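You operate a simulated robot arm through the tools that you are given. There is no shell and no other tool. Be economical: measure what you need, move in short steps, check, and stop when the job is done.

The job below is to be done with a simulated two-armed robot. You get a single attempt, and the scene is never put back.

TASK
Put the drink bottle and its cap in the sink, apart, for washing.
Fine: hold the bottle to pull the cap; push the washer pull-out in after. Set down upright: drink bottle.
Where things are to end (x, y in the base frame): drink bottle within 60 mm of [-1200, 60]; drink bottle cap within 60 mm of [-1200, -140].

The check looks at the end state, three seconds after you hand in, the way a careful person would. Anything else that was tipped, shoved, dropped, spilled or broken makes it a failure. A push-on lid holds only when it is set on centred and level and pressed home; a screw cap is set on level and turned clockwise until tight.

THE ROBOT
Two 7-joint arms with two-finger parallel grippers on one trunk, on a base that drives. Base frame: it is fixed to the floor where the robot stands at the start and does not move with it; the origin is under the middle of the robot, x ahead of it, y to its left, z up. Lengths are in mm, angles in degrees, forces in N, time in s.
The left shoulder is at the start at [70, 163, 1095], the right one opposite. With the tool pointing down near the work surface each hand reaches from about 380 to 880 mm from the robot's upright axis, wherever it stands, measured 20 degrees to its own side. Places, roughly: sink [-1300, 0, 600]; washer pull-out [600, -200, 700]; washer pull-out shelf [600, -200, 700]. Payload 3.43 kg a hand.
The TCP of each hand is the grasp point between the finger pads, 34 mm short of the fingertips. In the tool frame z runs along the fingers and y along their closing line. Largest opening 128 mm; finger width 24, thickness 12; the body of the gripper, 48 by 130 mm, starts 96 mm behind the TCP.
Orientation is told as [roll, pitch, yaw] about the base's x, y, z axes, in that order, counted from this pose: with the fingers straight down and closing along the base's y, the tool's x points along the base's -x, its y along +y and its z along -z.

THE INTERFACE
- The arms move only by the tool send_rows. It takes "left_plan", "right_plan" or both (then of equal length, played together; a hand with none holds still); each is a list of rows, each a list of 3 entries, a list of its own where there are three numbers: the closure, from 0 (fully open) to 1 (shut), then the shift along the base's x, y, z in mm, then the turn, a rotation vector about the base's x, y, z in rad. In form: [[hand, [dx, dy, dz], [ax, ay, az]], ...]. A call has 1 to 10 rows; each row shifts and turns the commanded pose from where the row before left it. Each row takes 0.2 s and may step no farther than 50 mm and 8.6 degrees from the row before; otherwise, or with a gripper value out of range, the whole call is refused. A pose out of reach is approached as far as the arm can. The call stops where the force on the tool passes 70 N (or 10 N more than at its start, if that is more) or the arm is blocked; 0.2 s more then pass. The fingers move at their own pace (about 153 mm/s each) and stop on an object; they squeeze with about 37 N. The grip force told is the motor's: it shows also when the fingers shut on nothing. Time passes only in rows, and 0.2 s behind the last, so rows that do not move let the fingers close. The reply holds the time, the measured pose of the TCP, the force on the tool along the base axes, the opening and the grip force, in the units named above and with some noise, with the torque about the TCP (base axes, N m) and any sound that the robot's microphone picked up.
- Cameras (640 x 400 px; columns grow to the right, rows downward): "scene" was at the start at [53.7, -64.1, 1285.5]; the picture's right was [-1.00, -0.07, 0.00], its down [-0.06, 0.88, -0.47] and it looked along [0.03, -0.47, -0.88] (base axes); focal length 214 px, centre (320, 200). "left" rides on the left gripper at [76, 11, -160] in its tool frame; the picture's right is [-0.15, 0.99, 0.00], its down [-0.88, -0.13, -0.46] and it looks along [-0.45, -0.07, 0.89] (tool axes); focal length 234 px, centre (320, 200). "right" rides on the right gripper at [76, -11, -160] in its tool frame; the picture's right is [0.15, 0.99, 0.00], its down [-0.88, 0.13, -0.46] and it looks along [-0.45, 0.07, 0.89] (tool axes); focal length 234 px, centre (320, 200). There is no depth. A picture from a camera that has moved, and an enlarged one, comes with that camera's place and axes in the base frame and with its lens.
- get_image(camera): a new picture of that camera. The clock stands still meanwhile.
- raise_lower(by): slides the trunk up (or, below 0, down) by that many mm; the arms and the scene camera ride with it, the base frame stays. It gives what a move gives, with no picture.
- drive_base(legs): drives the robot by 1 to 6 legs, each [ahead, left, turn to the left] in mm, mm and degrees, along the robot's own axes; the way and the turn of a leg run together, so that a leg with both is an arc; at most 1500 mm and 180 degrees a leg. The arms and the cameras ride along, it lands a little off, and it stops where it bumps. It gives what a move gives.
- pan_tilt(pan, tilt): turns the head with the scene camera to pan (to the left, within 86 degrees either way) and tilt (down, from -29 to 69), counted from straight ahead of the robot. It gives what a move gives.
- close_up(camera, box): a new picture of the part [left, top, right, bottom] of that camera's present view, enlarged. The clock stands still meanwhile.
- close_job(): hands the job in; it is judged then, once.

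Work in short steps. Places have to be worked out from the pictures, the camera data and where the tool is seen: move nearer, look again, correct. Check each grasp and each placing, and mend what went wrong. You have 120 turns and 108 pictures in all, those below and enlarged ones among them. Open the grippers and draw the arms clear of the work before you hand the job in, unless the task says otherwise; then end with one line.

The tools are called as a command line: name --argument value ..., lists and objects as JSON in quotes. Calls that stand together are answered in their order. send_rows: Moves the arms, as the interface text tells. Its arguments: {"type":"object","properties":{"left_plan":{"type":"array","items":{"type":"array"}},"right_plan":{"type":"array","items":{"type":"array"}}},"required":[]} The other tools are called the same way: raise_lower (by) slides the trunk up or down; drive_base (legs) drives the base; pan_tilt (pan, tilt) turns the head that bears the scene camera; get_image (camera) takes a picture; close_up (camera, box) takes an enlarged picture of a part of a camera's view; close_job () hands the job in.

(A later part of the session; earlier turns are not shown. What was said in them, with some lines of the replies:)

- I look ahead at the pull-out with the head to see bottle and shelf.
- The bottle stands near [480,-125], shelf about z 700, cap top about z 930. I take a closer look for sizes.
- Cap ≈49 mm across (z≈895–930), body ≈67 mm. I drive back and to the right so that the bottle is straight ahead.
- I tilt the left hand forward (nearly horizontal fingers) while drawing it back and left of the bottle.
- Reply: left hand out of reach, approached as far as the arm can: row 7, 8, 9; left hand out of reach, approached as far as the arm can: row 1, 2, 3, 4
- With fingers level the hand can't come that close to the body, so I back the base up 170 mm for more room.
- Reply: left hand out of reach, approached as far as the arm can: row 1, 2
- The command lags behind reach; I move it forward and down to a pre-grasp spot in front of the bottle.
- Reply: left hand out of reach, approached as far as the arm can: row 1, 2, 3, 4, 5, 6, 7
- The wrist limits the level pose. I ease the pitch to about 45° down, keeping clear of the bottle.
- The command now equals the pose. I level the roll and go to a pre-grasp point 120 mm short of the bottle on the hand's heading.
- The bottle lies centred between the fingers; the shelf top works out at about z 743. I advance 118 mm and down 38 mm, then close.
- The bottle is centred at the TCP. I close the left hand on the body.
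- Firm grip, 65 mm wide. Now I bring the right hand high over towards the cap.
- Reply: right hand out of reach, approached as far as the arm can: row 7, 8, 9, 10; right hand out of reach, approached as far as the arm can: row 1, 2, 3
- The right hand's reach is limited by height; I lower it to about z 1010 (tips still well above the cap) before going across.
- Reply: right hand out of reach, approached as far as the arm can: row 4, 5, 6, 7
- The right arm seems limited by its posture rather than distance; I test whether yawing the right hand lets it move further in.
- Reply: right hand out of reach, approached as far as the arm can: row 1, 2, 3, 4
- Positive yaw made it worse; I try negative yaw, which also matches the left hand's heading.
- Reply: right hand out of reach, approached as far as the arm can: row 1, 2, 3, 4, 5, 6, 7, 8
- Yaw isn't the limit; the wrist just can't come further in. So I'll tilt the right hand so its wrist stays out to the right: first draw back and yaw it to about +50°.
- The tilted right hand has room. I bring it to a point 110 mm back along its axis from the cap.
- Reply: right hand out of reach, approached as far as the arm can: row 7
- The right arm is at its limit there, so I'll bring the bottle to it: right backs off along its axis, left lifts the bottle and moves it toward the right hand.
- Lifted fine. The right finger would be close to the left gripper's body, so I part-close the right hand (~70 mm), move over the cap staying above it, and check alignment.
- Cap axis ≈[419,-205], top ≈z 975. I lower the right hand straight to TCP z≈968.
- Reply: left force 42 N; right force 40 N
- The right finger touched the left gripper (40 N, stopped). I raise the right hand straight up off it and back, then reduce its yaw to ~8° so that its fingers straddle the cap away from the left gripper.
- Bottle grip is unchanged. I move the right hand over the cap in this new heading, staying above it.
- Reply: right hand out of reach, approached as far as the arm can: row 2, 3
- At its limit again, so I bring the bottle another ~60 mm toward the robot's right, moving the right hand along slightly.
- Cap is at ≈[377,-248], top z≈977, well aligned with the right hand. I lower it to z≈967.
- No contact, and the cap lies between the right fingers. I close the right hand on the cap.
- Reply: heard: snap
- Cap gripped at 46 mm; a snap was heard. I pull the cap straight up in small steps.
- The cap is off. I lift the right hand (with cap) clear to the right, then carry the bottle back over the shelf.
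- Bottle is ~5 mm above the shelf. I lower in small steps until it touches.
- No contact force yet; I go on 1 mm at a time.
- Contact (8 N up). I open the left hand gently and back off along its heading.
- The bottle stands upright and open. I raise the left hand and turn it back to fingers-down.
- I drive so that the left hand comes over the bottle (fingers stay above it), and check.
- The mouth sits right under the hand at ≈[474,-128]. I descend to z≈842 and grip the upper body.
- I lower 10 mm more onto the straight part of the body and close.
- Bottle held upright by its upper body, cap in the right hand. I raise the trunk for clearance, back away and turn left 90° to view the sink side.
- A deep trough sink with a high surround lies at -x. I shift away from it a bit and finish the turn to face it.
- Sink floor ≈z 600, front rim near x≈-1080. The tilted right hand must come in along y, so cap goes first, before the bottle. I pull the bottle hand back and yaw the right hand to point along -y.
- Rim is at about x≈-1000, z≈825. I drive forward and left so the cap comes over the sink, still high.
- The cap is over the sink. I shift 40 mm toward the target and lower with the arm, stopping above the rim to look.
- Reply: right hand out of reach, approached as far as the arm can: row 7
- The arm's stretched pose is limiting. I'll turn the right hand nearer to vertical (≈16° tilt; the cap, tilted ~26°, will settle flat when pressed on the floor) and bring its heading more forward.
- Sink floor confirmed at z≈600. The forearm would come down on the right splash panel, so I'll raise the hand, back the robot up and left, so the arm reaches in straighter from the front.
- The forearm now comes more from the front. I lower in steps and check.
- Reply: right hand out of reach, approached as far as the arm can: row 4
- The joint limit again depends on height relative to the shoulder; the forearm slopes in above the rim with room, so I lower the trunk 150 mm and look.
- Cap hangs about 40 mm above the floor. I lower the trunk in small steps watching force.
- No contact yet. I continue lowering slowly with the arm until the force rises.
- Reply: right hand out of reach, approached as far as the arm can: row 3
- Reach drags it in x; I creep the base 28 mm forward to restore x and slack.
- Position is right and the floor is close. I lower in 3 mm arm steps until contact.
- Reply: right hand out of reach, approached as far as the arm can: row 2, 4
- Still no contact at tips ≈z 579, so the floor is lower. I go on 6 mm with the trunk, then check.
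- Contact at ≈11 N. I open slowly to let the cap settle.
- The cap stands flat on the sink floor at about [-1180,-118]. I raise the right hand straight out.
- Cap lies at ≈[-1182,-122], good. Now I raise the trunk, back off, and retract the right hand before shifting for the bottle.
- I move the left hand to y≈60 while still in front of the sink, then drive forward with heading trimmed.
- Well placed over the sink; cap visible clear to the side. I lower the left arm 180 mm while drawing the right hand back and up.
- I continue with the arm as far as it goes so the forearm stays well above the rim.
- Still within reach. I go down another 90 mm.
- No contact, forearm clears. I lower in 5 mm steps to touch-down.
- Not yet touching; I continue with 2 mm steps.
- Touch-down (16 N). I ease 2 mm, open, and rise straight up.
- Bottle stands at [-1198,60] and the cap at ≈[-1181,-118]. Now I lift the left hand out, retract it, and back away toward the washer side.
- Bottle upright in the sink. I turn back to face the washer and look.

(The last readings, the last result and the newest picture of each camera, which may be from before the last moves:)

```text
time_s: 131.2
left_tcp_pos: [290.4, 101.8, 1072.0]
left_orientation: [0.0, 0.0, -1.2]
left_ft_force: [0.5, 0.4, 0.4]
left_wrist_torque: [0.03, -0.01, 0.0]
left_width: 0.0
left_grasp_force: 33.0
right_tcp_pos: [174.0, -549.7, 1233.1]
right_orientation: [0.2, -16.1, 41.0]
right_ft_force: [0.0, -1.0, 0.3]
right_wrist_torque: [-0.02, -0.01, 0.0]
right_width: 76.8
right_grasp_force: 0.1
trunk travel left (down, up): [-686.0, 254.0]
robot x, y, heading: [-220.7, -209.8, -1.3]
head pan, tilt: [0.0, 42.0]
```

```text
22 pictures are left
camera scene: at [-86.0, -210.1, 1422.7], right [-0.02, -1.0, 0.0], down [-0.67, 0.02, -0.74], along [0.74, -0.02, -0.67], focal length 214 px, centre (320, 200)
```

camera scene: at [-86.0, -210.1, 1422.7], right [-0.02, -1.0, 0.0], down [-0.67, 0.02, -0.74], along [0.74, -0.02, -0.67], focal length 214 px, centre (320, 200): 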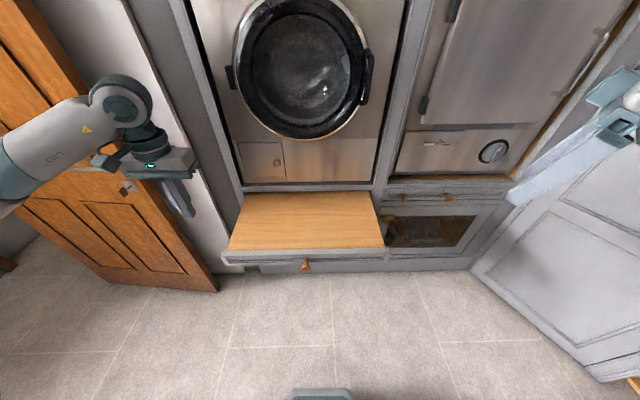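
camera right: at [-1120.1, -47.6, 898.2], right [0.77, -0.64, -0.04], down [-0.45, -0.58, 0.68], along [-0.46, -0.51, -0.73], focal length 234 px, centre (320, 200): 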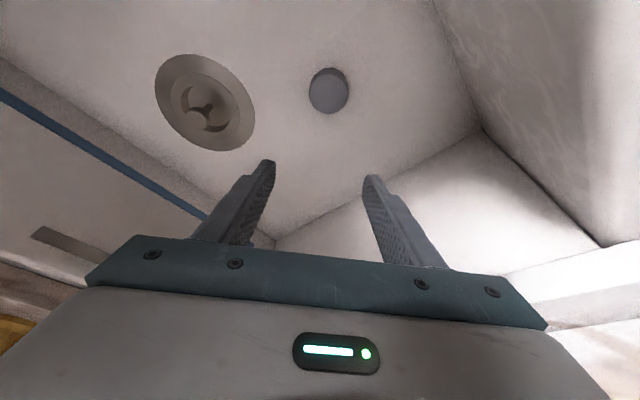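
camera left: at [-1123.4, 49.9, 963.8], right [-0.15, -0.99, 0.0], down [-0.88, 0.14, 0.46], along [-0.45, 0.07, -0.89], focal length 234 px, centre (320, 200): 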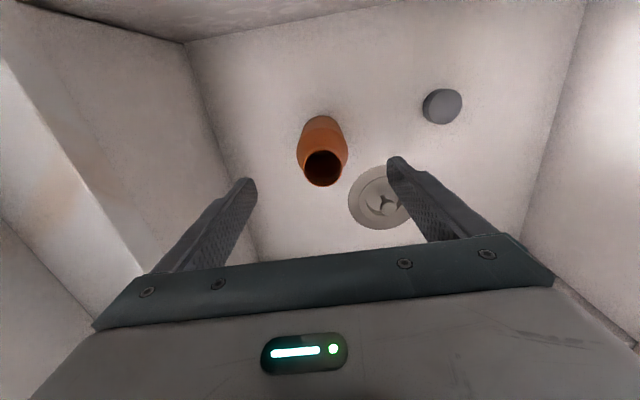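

Drawer front is at x≈375, knob at y≈-168. I lower the trunk, tilt the closed left hand forward 42°, and bring it in front of the drawer left of the knob.

raise_lower --by -111

send_rows --left_plan '[[1, [0, -30, 0], [0, -0.147, 0]], [1, [0, -30, 0], [0, -0.147, 0]], [1, [0, -30, 0], [0, -0.147, 0]], [1, [0, -30, 0], [0, -0.147, 0]], [1, [0, -30, 0], [0, -0.147, 0]], [1, [0, -30, -25], [0, 0, 0]], [1, [0, -30, -35], [0, 0, 0]], [1, [0, 0, -45], [0, 0, 0]], [1, [0, 0, -45], [0, 0, 0]]]'

get_image --camera "scene"

get_image --camera "left"

```text
time_s: 132.6
left_tcp_pos: [290.0, 102.2, 960.3]
left_orientation: [-0.1, -0.1, -1.1]
left_ft_force: [0.0, 0.8, -0.4]
left_wrist_torque: [0.02, 0.02, -0.01]
left_width: 0.0
left_grasp_force: 33.3
right_tcp_pos: [175.3, -550.3, 1121.9]
right_orientation: [0.1, -16.1, 41.0]
right_ft_force: [-0.3, 0.1, -0.1]
right_wrist_torque: [0.01, -0.02, -0.05]
right_width: 76.8
right_grasp_force: 0.1
trunk travel left (down, up): [-575.0, 365.0]
robot x, y, heading: [-218.4, -206.3, -1.4]
head pan, tilt: [0.0, 42.0]
```

```text
time_s: 134.6
left_tcp_pos: [314.5, -116.2, 814.3]
left_orientation: [1.1, -42.2, -1.5]
left_ft_force: [-0.7, 0.5, -0.3]
left_wrist_torque: [0.01, -0.04, -0.01]
left_width: 0.0
left_grasp_force: 33.2
left hand out of reach, approached as far as the arm can: row 5
right_tcp_pos: [175.1, -549.1, 1122.1]
right_orientation: [0.2, -16.1, 40.9]
right_ft_force: [-0.8, -0.2, 0.6]
right_wrist_torque: [0.04, 0.0, -0.02]
right_width: 76.9
right_grasp_force: 0.1
trunk travel left (down, up): [-575.0, 365.0]
robot x, y, heading: [-220.5, -207.7, -1.3]
head pan, tilt: [0.0, 42.0]
```

```text
21 pictures are left
camera scene: at [-85.6, -210.2, 1311.7], right [-0.02, -1.0, 0.0], down [-0.67, 0.02, -0.74], along [0.74, -0.02, -0.67], focal length 214 px, centre (320, 200)
```

scene: 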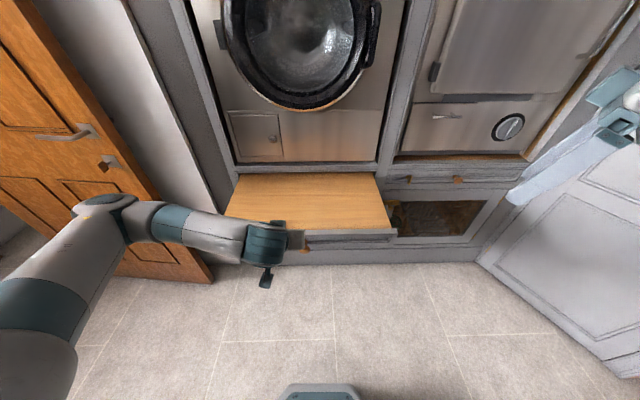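

```text
20 pictures are left
camera left: at [149.7, -103.7, 881.9], right [0.12, 0.99, 0.11], down [0.34, -0.15, 0.93], along [0.93, -0.08, -0.36], focal length 234 px, centre (320, 200)
```

left: 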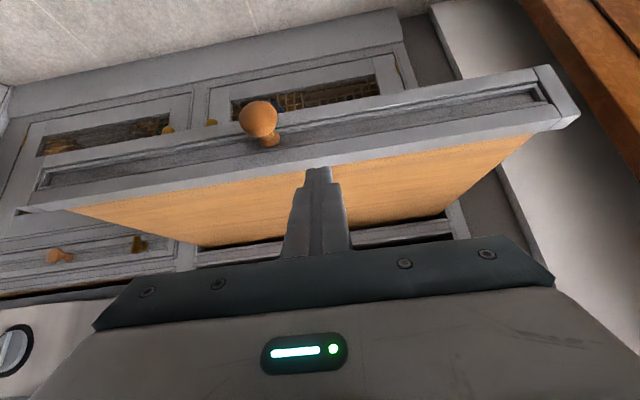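

The lip is at z≈740, face spans z≈641–740, knob at y≈-180. I lower to z≈725 just in front of the face, then begin to push with the arm.

send_rows --left_plan '[[1, [0, 0, -45], [0, 0, 0]], [1, [0, 0, -44], [0, 0, 0]], [1, [20, 0, 0], [0, 0, 0]], [1, [20, 0, 0], [0, 0, 0]], [1, [20, 0, 0], [0, 0, 0]]]'

get_image --camera "scene"

```text
time_s: 135.8
left_tcp_pos: [373.8, -116.6, 724.8]
left_orientation: [1.1, -42.2, -1.6]
left_ft_force: [-0.2, -0.6, 0.2]
left_wrist_torque: [0.01, 0.01, 0.01]
left_width: 0.0
left_grasp_force: 32.7
right_tcp_pos: [174.8, -550.1, 1122.3]
right_orientation: [0.2, -16.1, 41.0]
right_ft_force: [-1.0, 0.2, 0.5]
right_wrist_torque: [-0.02, -0.02, -0.02]
right_width: 76.9
right_grasp_force: 0.1
trunk travel left (down, up): [-575.0, 365.0]
robot x, y, heading: [-217.1, -207.1, -1.5]
head pan, tilt: [0.0, 42.0]
```

```text
19 pictures are left
camera scene: at [-85.9, -210.2, 1311.7], right [-0.02, -1.0, 0.0], down [-0.67, 0.02, -0.74], along [0.74, -0.02, -0.67], focal length 214 px, centre (320, 200)
```

scene: 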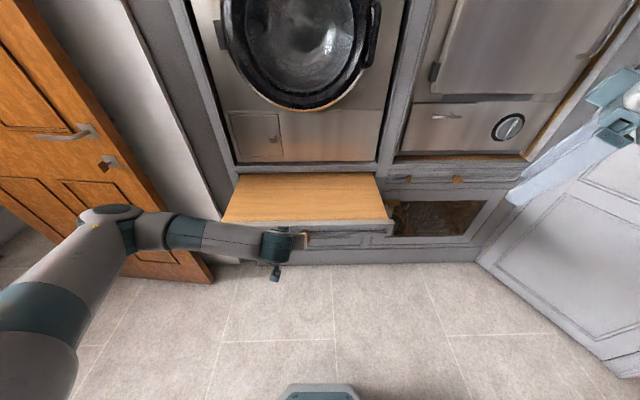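

The drawer is sliding with hardly any force. I continue pushing.

send_rows --left_plan '[[1, [30, 0, 0], [0, 0, 0]], [1, [30, 0, 0], [0, 0, 0]], [1, [30, 0, 0], [0, 0, 0]], [1, [30, 0, 0], [0, 0, 0]], [1, [30, 0, 0], [0, 0, 0]], [1, [30, 0, 0], [0, 0, 0]]]'

get_image --camera "scene"

```text
time_s: 137.2
left_tcp_pos: [553.3, -114.5, 724.8]
left_orientation: [1.2, -42.2, -1.6]
left_ft_force: [-1.1, -0.1, -0.6]
left_wrist_torque: [0.01, -0.02, 0.01]
left_width: 0.1
left_grasp_force: 32.9
right_tcp_pos: [174.3, -549.1, 1122.1]
right_orientation: [0.2, -16.1, 40.9]
right_ft_force: [0.5, 0.0, -0.6]
right_wrist_torque: [-0.02, 0.04, 0.0]
right_width: 76.7
right_grasp_force: 0.1
trunk travel left (down, up): [-575.0, 365.0]
robot x, y, heading: [-216.4, -205.2, -1.4]
head pan, tilt: [0.0, 42.0]
```

```text
18 pictures are left
camera scene: at [-85.2, -210.5, 1311.6], right [-0.02, -1.0, 0.0], down [-0.67, 0.02, -0.74], along [0.74, -0.02, -0.67], focal length 214 px, centre (320, 200)
```

scene: 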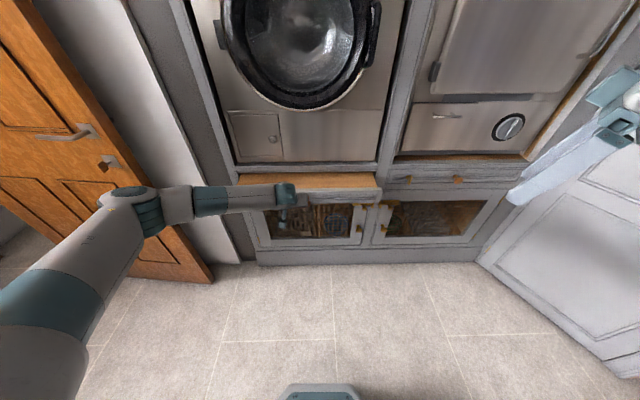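

Nearly in. I push on with smaller steps, watching for the stop.

send_rows --left_plan '[[1, [15, 0, 0], [0, 0, 0]], [1, [15, 0, 0], [0, 0, 0]], [1, [15, 0, 0], [0, 0, 0]], [1, [10, 0, 0], [0, 0, 0]], [1, [10, 0, 0], [0, 0, 0]], [1, [8, 0, 0], [0, 0, 0]], [1, [8, 0, 0], [0, 0, 0]]]'

get_image --camera "scene"

close_up --camera "scene" --box '[210, 140, 410, 265]'

```text
time_s: 138.8
left_tcp_pos: [634.7, -115.8, 727.4]
left_orientation: [1.0, -42.2, -1.7]
left_ft_force: [-1.6, 0.0, 0.7]
left_wrist_torque: [0.02, 0.01, 0.0]
left_width: 0.0
left_grasp_force: 32.8
right_tcp_pos: [173.6, -549.3, 1123.2]
right_orientation: [0.3, -15.9, 41.0]
right_ft_force: [-0.3, -0.1, 0.4]
right_wrist_torque: [0.0, 0.01, -0.02]
right_width: 76.7
right_grasp_force: 0.1
trunk travel left (down, up): [-575.0, 365.0]
robot x, y, heading: [-219.2, -212.0, -1.3]
head pan, tilt: [0.0, 42.0]
```

```text
17 pictures are left
camera scene: at [-86.0, -210.2, 1311.7], right [-0.02, -1.0, 0.0], down [-0.67, 0.02, -0.74], along [0.74, -0.02, -0.67], focal length 214 px, centre (320, 200)
```

scene: 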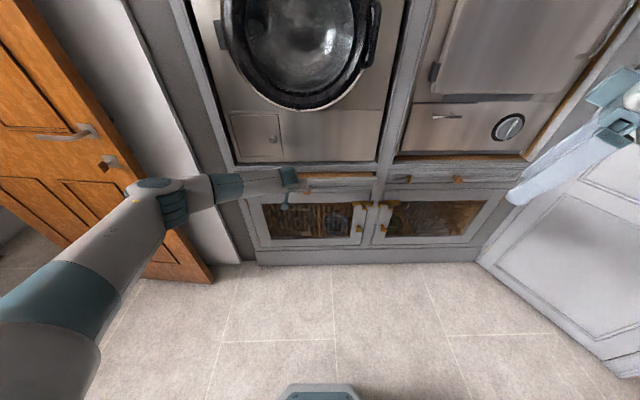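

```text
3.20 times, centred on (310, 202) of scene
camera zoom: at [-86.0, -210.2, 1311.7], right [-0.02, -1.0, 0.0], down [-0.67, 0.02, -0.74], along [0.74, -0.02, -0.67], focal length 686 px, centre (352, 192)
```

zoom: 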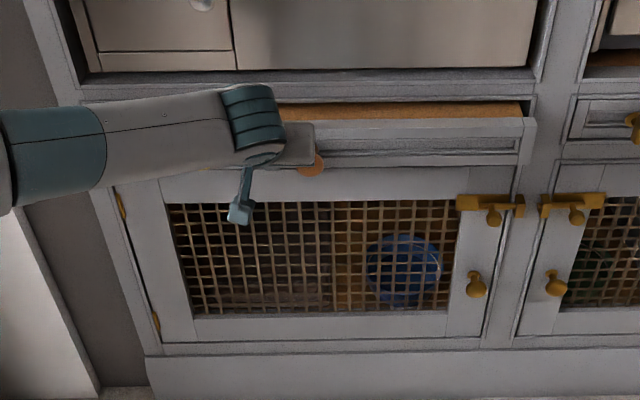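

About 50 mm remain. I drive the base forward 40 mm and then push the rest with small arm steps.

drive_base --legs '[[40, 0, 0]]'

send_rows --left_plan '[[1, [5, 0, 0], [0, 0, 0]], [1, [5, 0, 0], [0, 0, 0]], [1, [5, 0, 0], [0, 0, 0]]]'

close_up --camera "scene" --box '[210, 140, 410, 265]'

```text
time_s: 139.7
left_tcp_pos: [672.5, -118.0, 727.0]
left_orientation: [1.1, -42.1, -1.6]
left_ft_force: [-0.3, 0.1, -0.1]
left_wrist_torque: [0.0, 0.0, -0.02]
left_width: 0.1
left_grasp_force: 32.8
right_tcp_pos: [215.3, -550.8, 1122.4]
right_orientation: [0.1, -16.1, 40.9]
right_ft_force: [-0.4, 0.7, -0.4]
right_wrist_torque: [0.03, 0.02, -0.01]
right_width: 76.6
right_grasp_force: 0.1
trunk travel left (down, up): [-575.0, 365.0]
robot x, y, heading: [-178.5, -209.9, -1.4]
head pan, tilt: [0.0, 42.0]
```

```text
time_s: 140.5
left_tcp_pos: [686.8, -117.0, 725.7]
left_orientation: [1.0, -42.2, -1.7]
left_ft_force: [0.5, 1.0, -0.9]
left_wrist_torque: [0.0, 0.0, 0.02]
left_width: 0.1
left_grasp_force: 33.1
right_tcp_pos: [212.4, -551.2, 1123.4]
right_orientation: [0.1, -16.1, 41.0]
right_ft_force: [0.4, -0.2, -0.6]
right_wrist_torque: [0.02, -0.01, -0.02]
right_width: 76.8
right_grasp_force: 0.1
trunk travel left (down, up): [-575.0, 365.0]
robot x, y, heading: [-179.5, -208.2, -1.4]
head pan, tilt: [0.0, 42.0]
```

```text
3.20 times, centred on (310, 202) of scene
camera zoom: at [-47.6, -211.2, 1311.7], right [-0.02, -1.0, 0.0], down [-0.67, 0.02, -0.74], along [0.74, -0.02, -0.67], focal length 686 px, centre (352, 192)
```

zoom: 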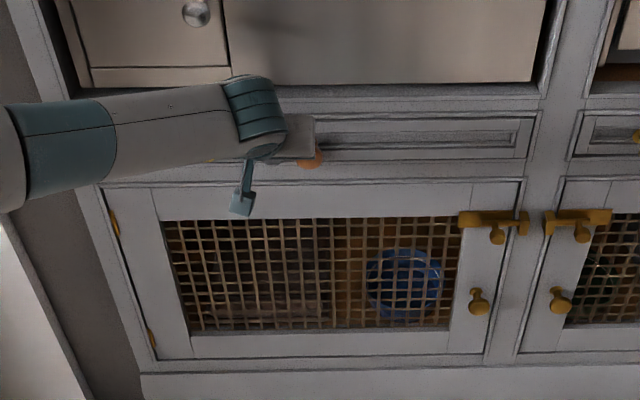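

It looks nearly flush. I push 3 mm at a time until it resists.

send_rows --left_plan '[[1, [3, 0, 0], [0, 0, 0]], [1, [3, 0, 0], [0, 0, 0]], [1, [3, 0, 0], [0, 0, 0]], [1, [3, 0, 0], [0, 0, 0]]]'

```text
time_s: 141.5
left_tcp_pos: [695.0, -116.9, 725.3]
left_orientation: [1.1, -42.0, -1.7]
left_ft_force: [-41.7, 3.3, 0.1]
left_wrist_torque: [-0.06, 0.72, 0.13]
left_width: 0.0
left_grasp_force: 33.1
right_tcp_pos: [209.1, -549.4, 1124.3]
right_orientation: [0.1, -16.2, 41.1]
right_ft_force: [0.6, -0.7, 0.2]
right_wrist_torque: [0.01, 0.03, -0.02]
right_width: 76.6
right_grasp_force: 0.1
trunk travel left (down, up): [-575.0, 365.0]
robot x, y, heading: [-181.9, -206.9, -1.2]
head pan, tilt: [0.0, 42.0]
```

It met its stop (42 N). I draw the hand back clear, raise it, and look.

send_rows --left_plan '[[1, [-15, 0, 0], [0, 0, 0]], [1, [-40, 0, 0], [0, 0, 0]], [1, [-45, 0, 0], [0, 0, 0]], [1, [-45, 0, 20], [0, 0, 0]], [0.5, [-30, 15, 35], [0, 0, 0]], [0, [0, 20, 40], [0, 0, 0]], [0, [0, 20, 40], [0, 0, 0]]]'

drive_base --legs '[[-250, 0, 0]]'

get_image --camera "scene"

close_up --camera "scene" --box '[210, 120, 430, 250]'

```text
time_s: 143.1
left_tcp_pos: [522.9, -61.7, 861.0]
left_orientation: [1.1, -42.1, -1.7]
left_ft_force: [0.1, 0.7, -0.3]
left_wrist_torque: [-0.02, -0.04, 0.03]
left_width: 127.9
left_grasp_force: 0.1
right_tcp_pos: [211.9, -550.6, 1123.5]
right_orientation: [0.1, -16.1, 41.1]
right_ft_force: [0.1, 0.4, 0.4]
right_wrist_torque: [-0.02, -0.02, 0.0]
right_width: 76.9
right_grasp_force: 0.1
trunk travel left (down, up): [-575.0, 365.0]
robot x, y, heading: [-180.9, -207.7, -1.4]
head pan, tilt: [0.0, 42.0]
```

```text
time_s: 144.9
left_tcp_pos: [270.2, -55.1, 859.3]
left_orientation: [1.0, -42.3, -1.5]
left_ft_force: [0.0, 0.0, 1.0]
left_wrist_torque: [0.0, 0.02, 0.0]
left_width: 128.0
left_grasp_force: 0.1
right_tcp_pos: [-38.0, -543.2, 1121.1]
right_orientation: [0.1, -16.1, 41.1]
right_ft_force: [-0.7, 0.7, 0.4]
right_wrist_torque: [0.0, 0.0, 0.0]
right_width: 77.2
right_grasp_force: 0.0
trunk travel left (down, up): [-575.0, 365.0]
robot x, y, heading: [-431.6, -205.4, -1.1]
head pan, tilt: [0.0, 42.0]
```

```text
14 pictures are left
camera scene: at [-299.6, -204.9, 1311.7], right [-0.02, -1.0, 0.0], down [-0.67, 0.01, -0.74], along [0.74, -0.02, -0.67], focal length 214 px, centre (320, 200)
```

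scene: 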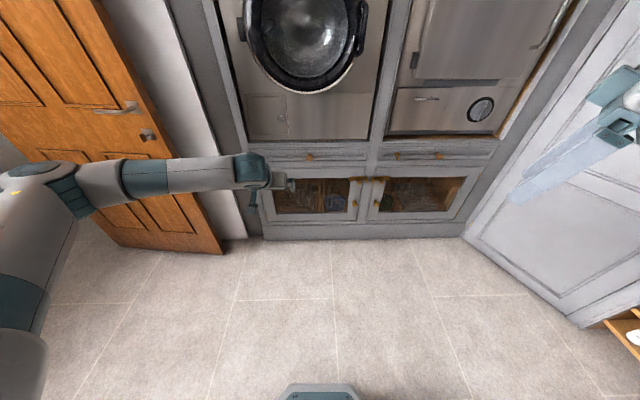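

```text
2.91 times, centred on (320, 185) of scene
camera zoom: at [-299.6, -204.9, 1311.7], right [-0.02, -1.0, 0.0], down [-0.67, 0.01, -0.74], along [0.74, -0.02, -0.67], focal length 624 px, centre (320, 244)
```

zoom: 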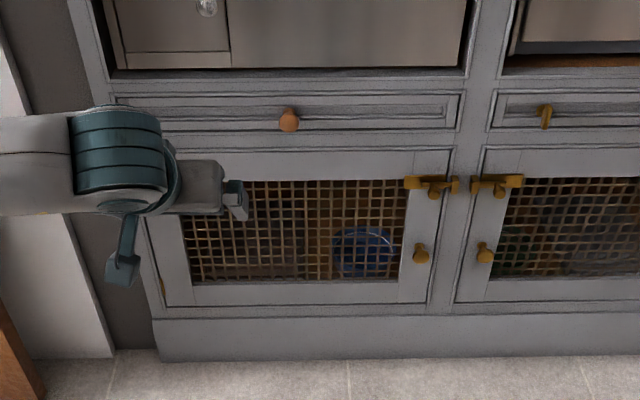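

The pull-out is flush, bottle and cap are in the sink, and the arms are clear. I open the right hand fully before handing in.

send_rows --right_plan '[[0, [0, 0, 0], [0, 0, 0]], [0, [0, 0, 0], [0, 0, 0]]]'

close_job

```text
time_s: 145.5
left_tcp_pos: [270.8, -54.4, 860.0]
left_orientation: [1.2, -42.3, -1.5]
left_ft_force: [-0.6, 0.3, 0.0]
left_wrist_torque: [0.03, -0.02, 0.06]
left_width: 128.1
left_grasp_force: 0.0
right_tcp_pos: [-38.7, -543.6, 1122.2]
right_orientation: [0.2, -16.2, 41.3]
right_ft_force: [0.2, -0.3, -0.9]
right_wrist_torque: [0.02, -0.02, -0.01]
right_width: 128.0
right_grasp_force: 0.1
trunk travel left (down, up): [-575.0, 365.0]
robot x, y, heading: [-429.0, -201.4, -1.1]
head pan, tilt: [0.0, 42.0]
```

```text
The job is handed in.
```

The bottle stands upright in the sink at about [-1198, 60], the cap lies apart from it at about [-1181, -118], the washer pull-out is pushed in flush, and both grippers are open and clear.
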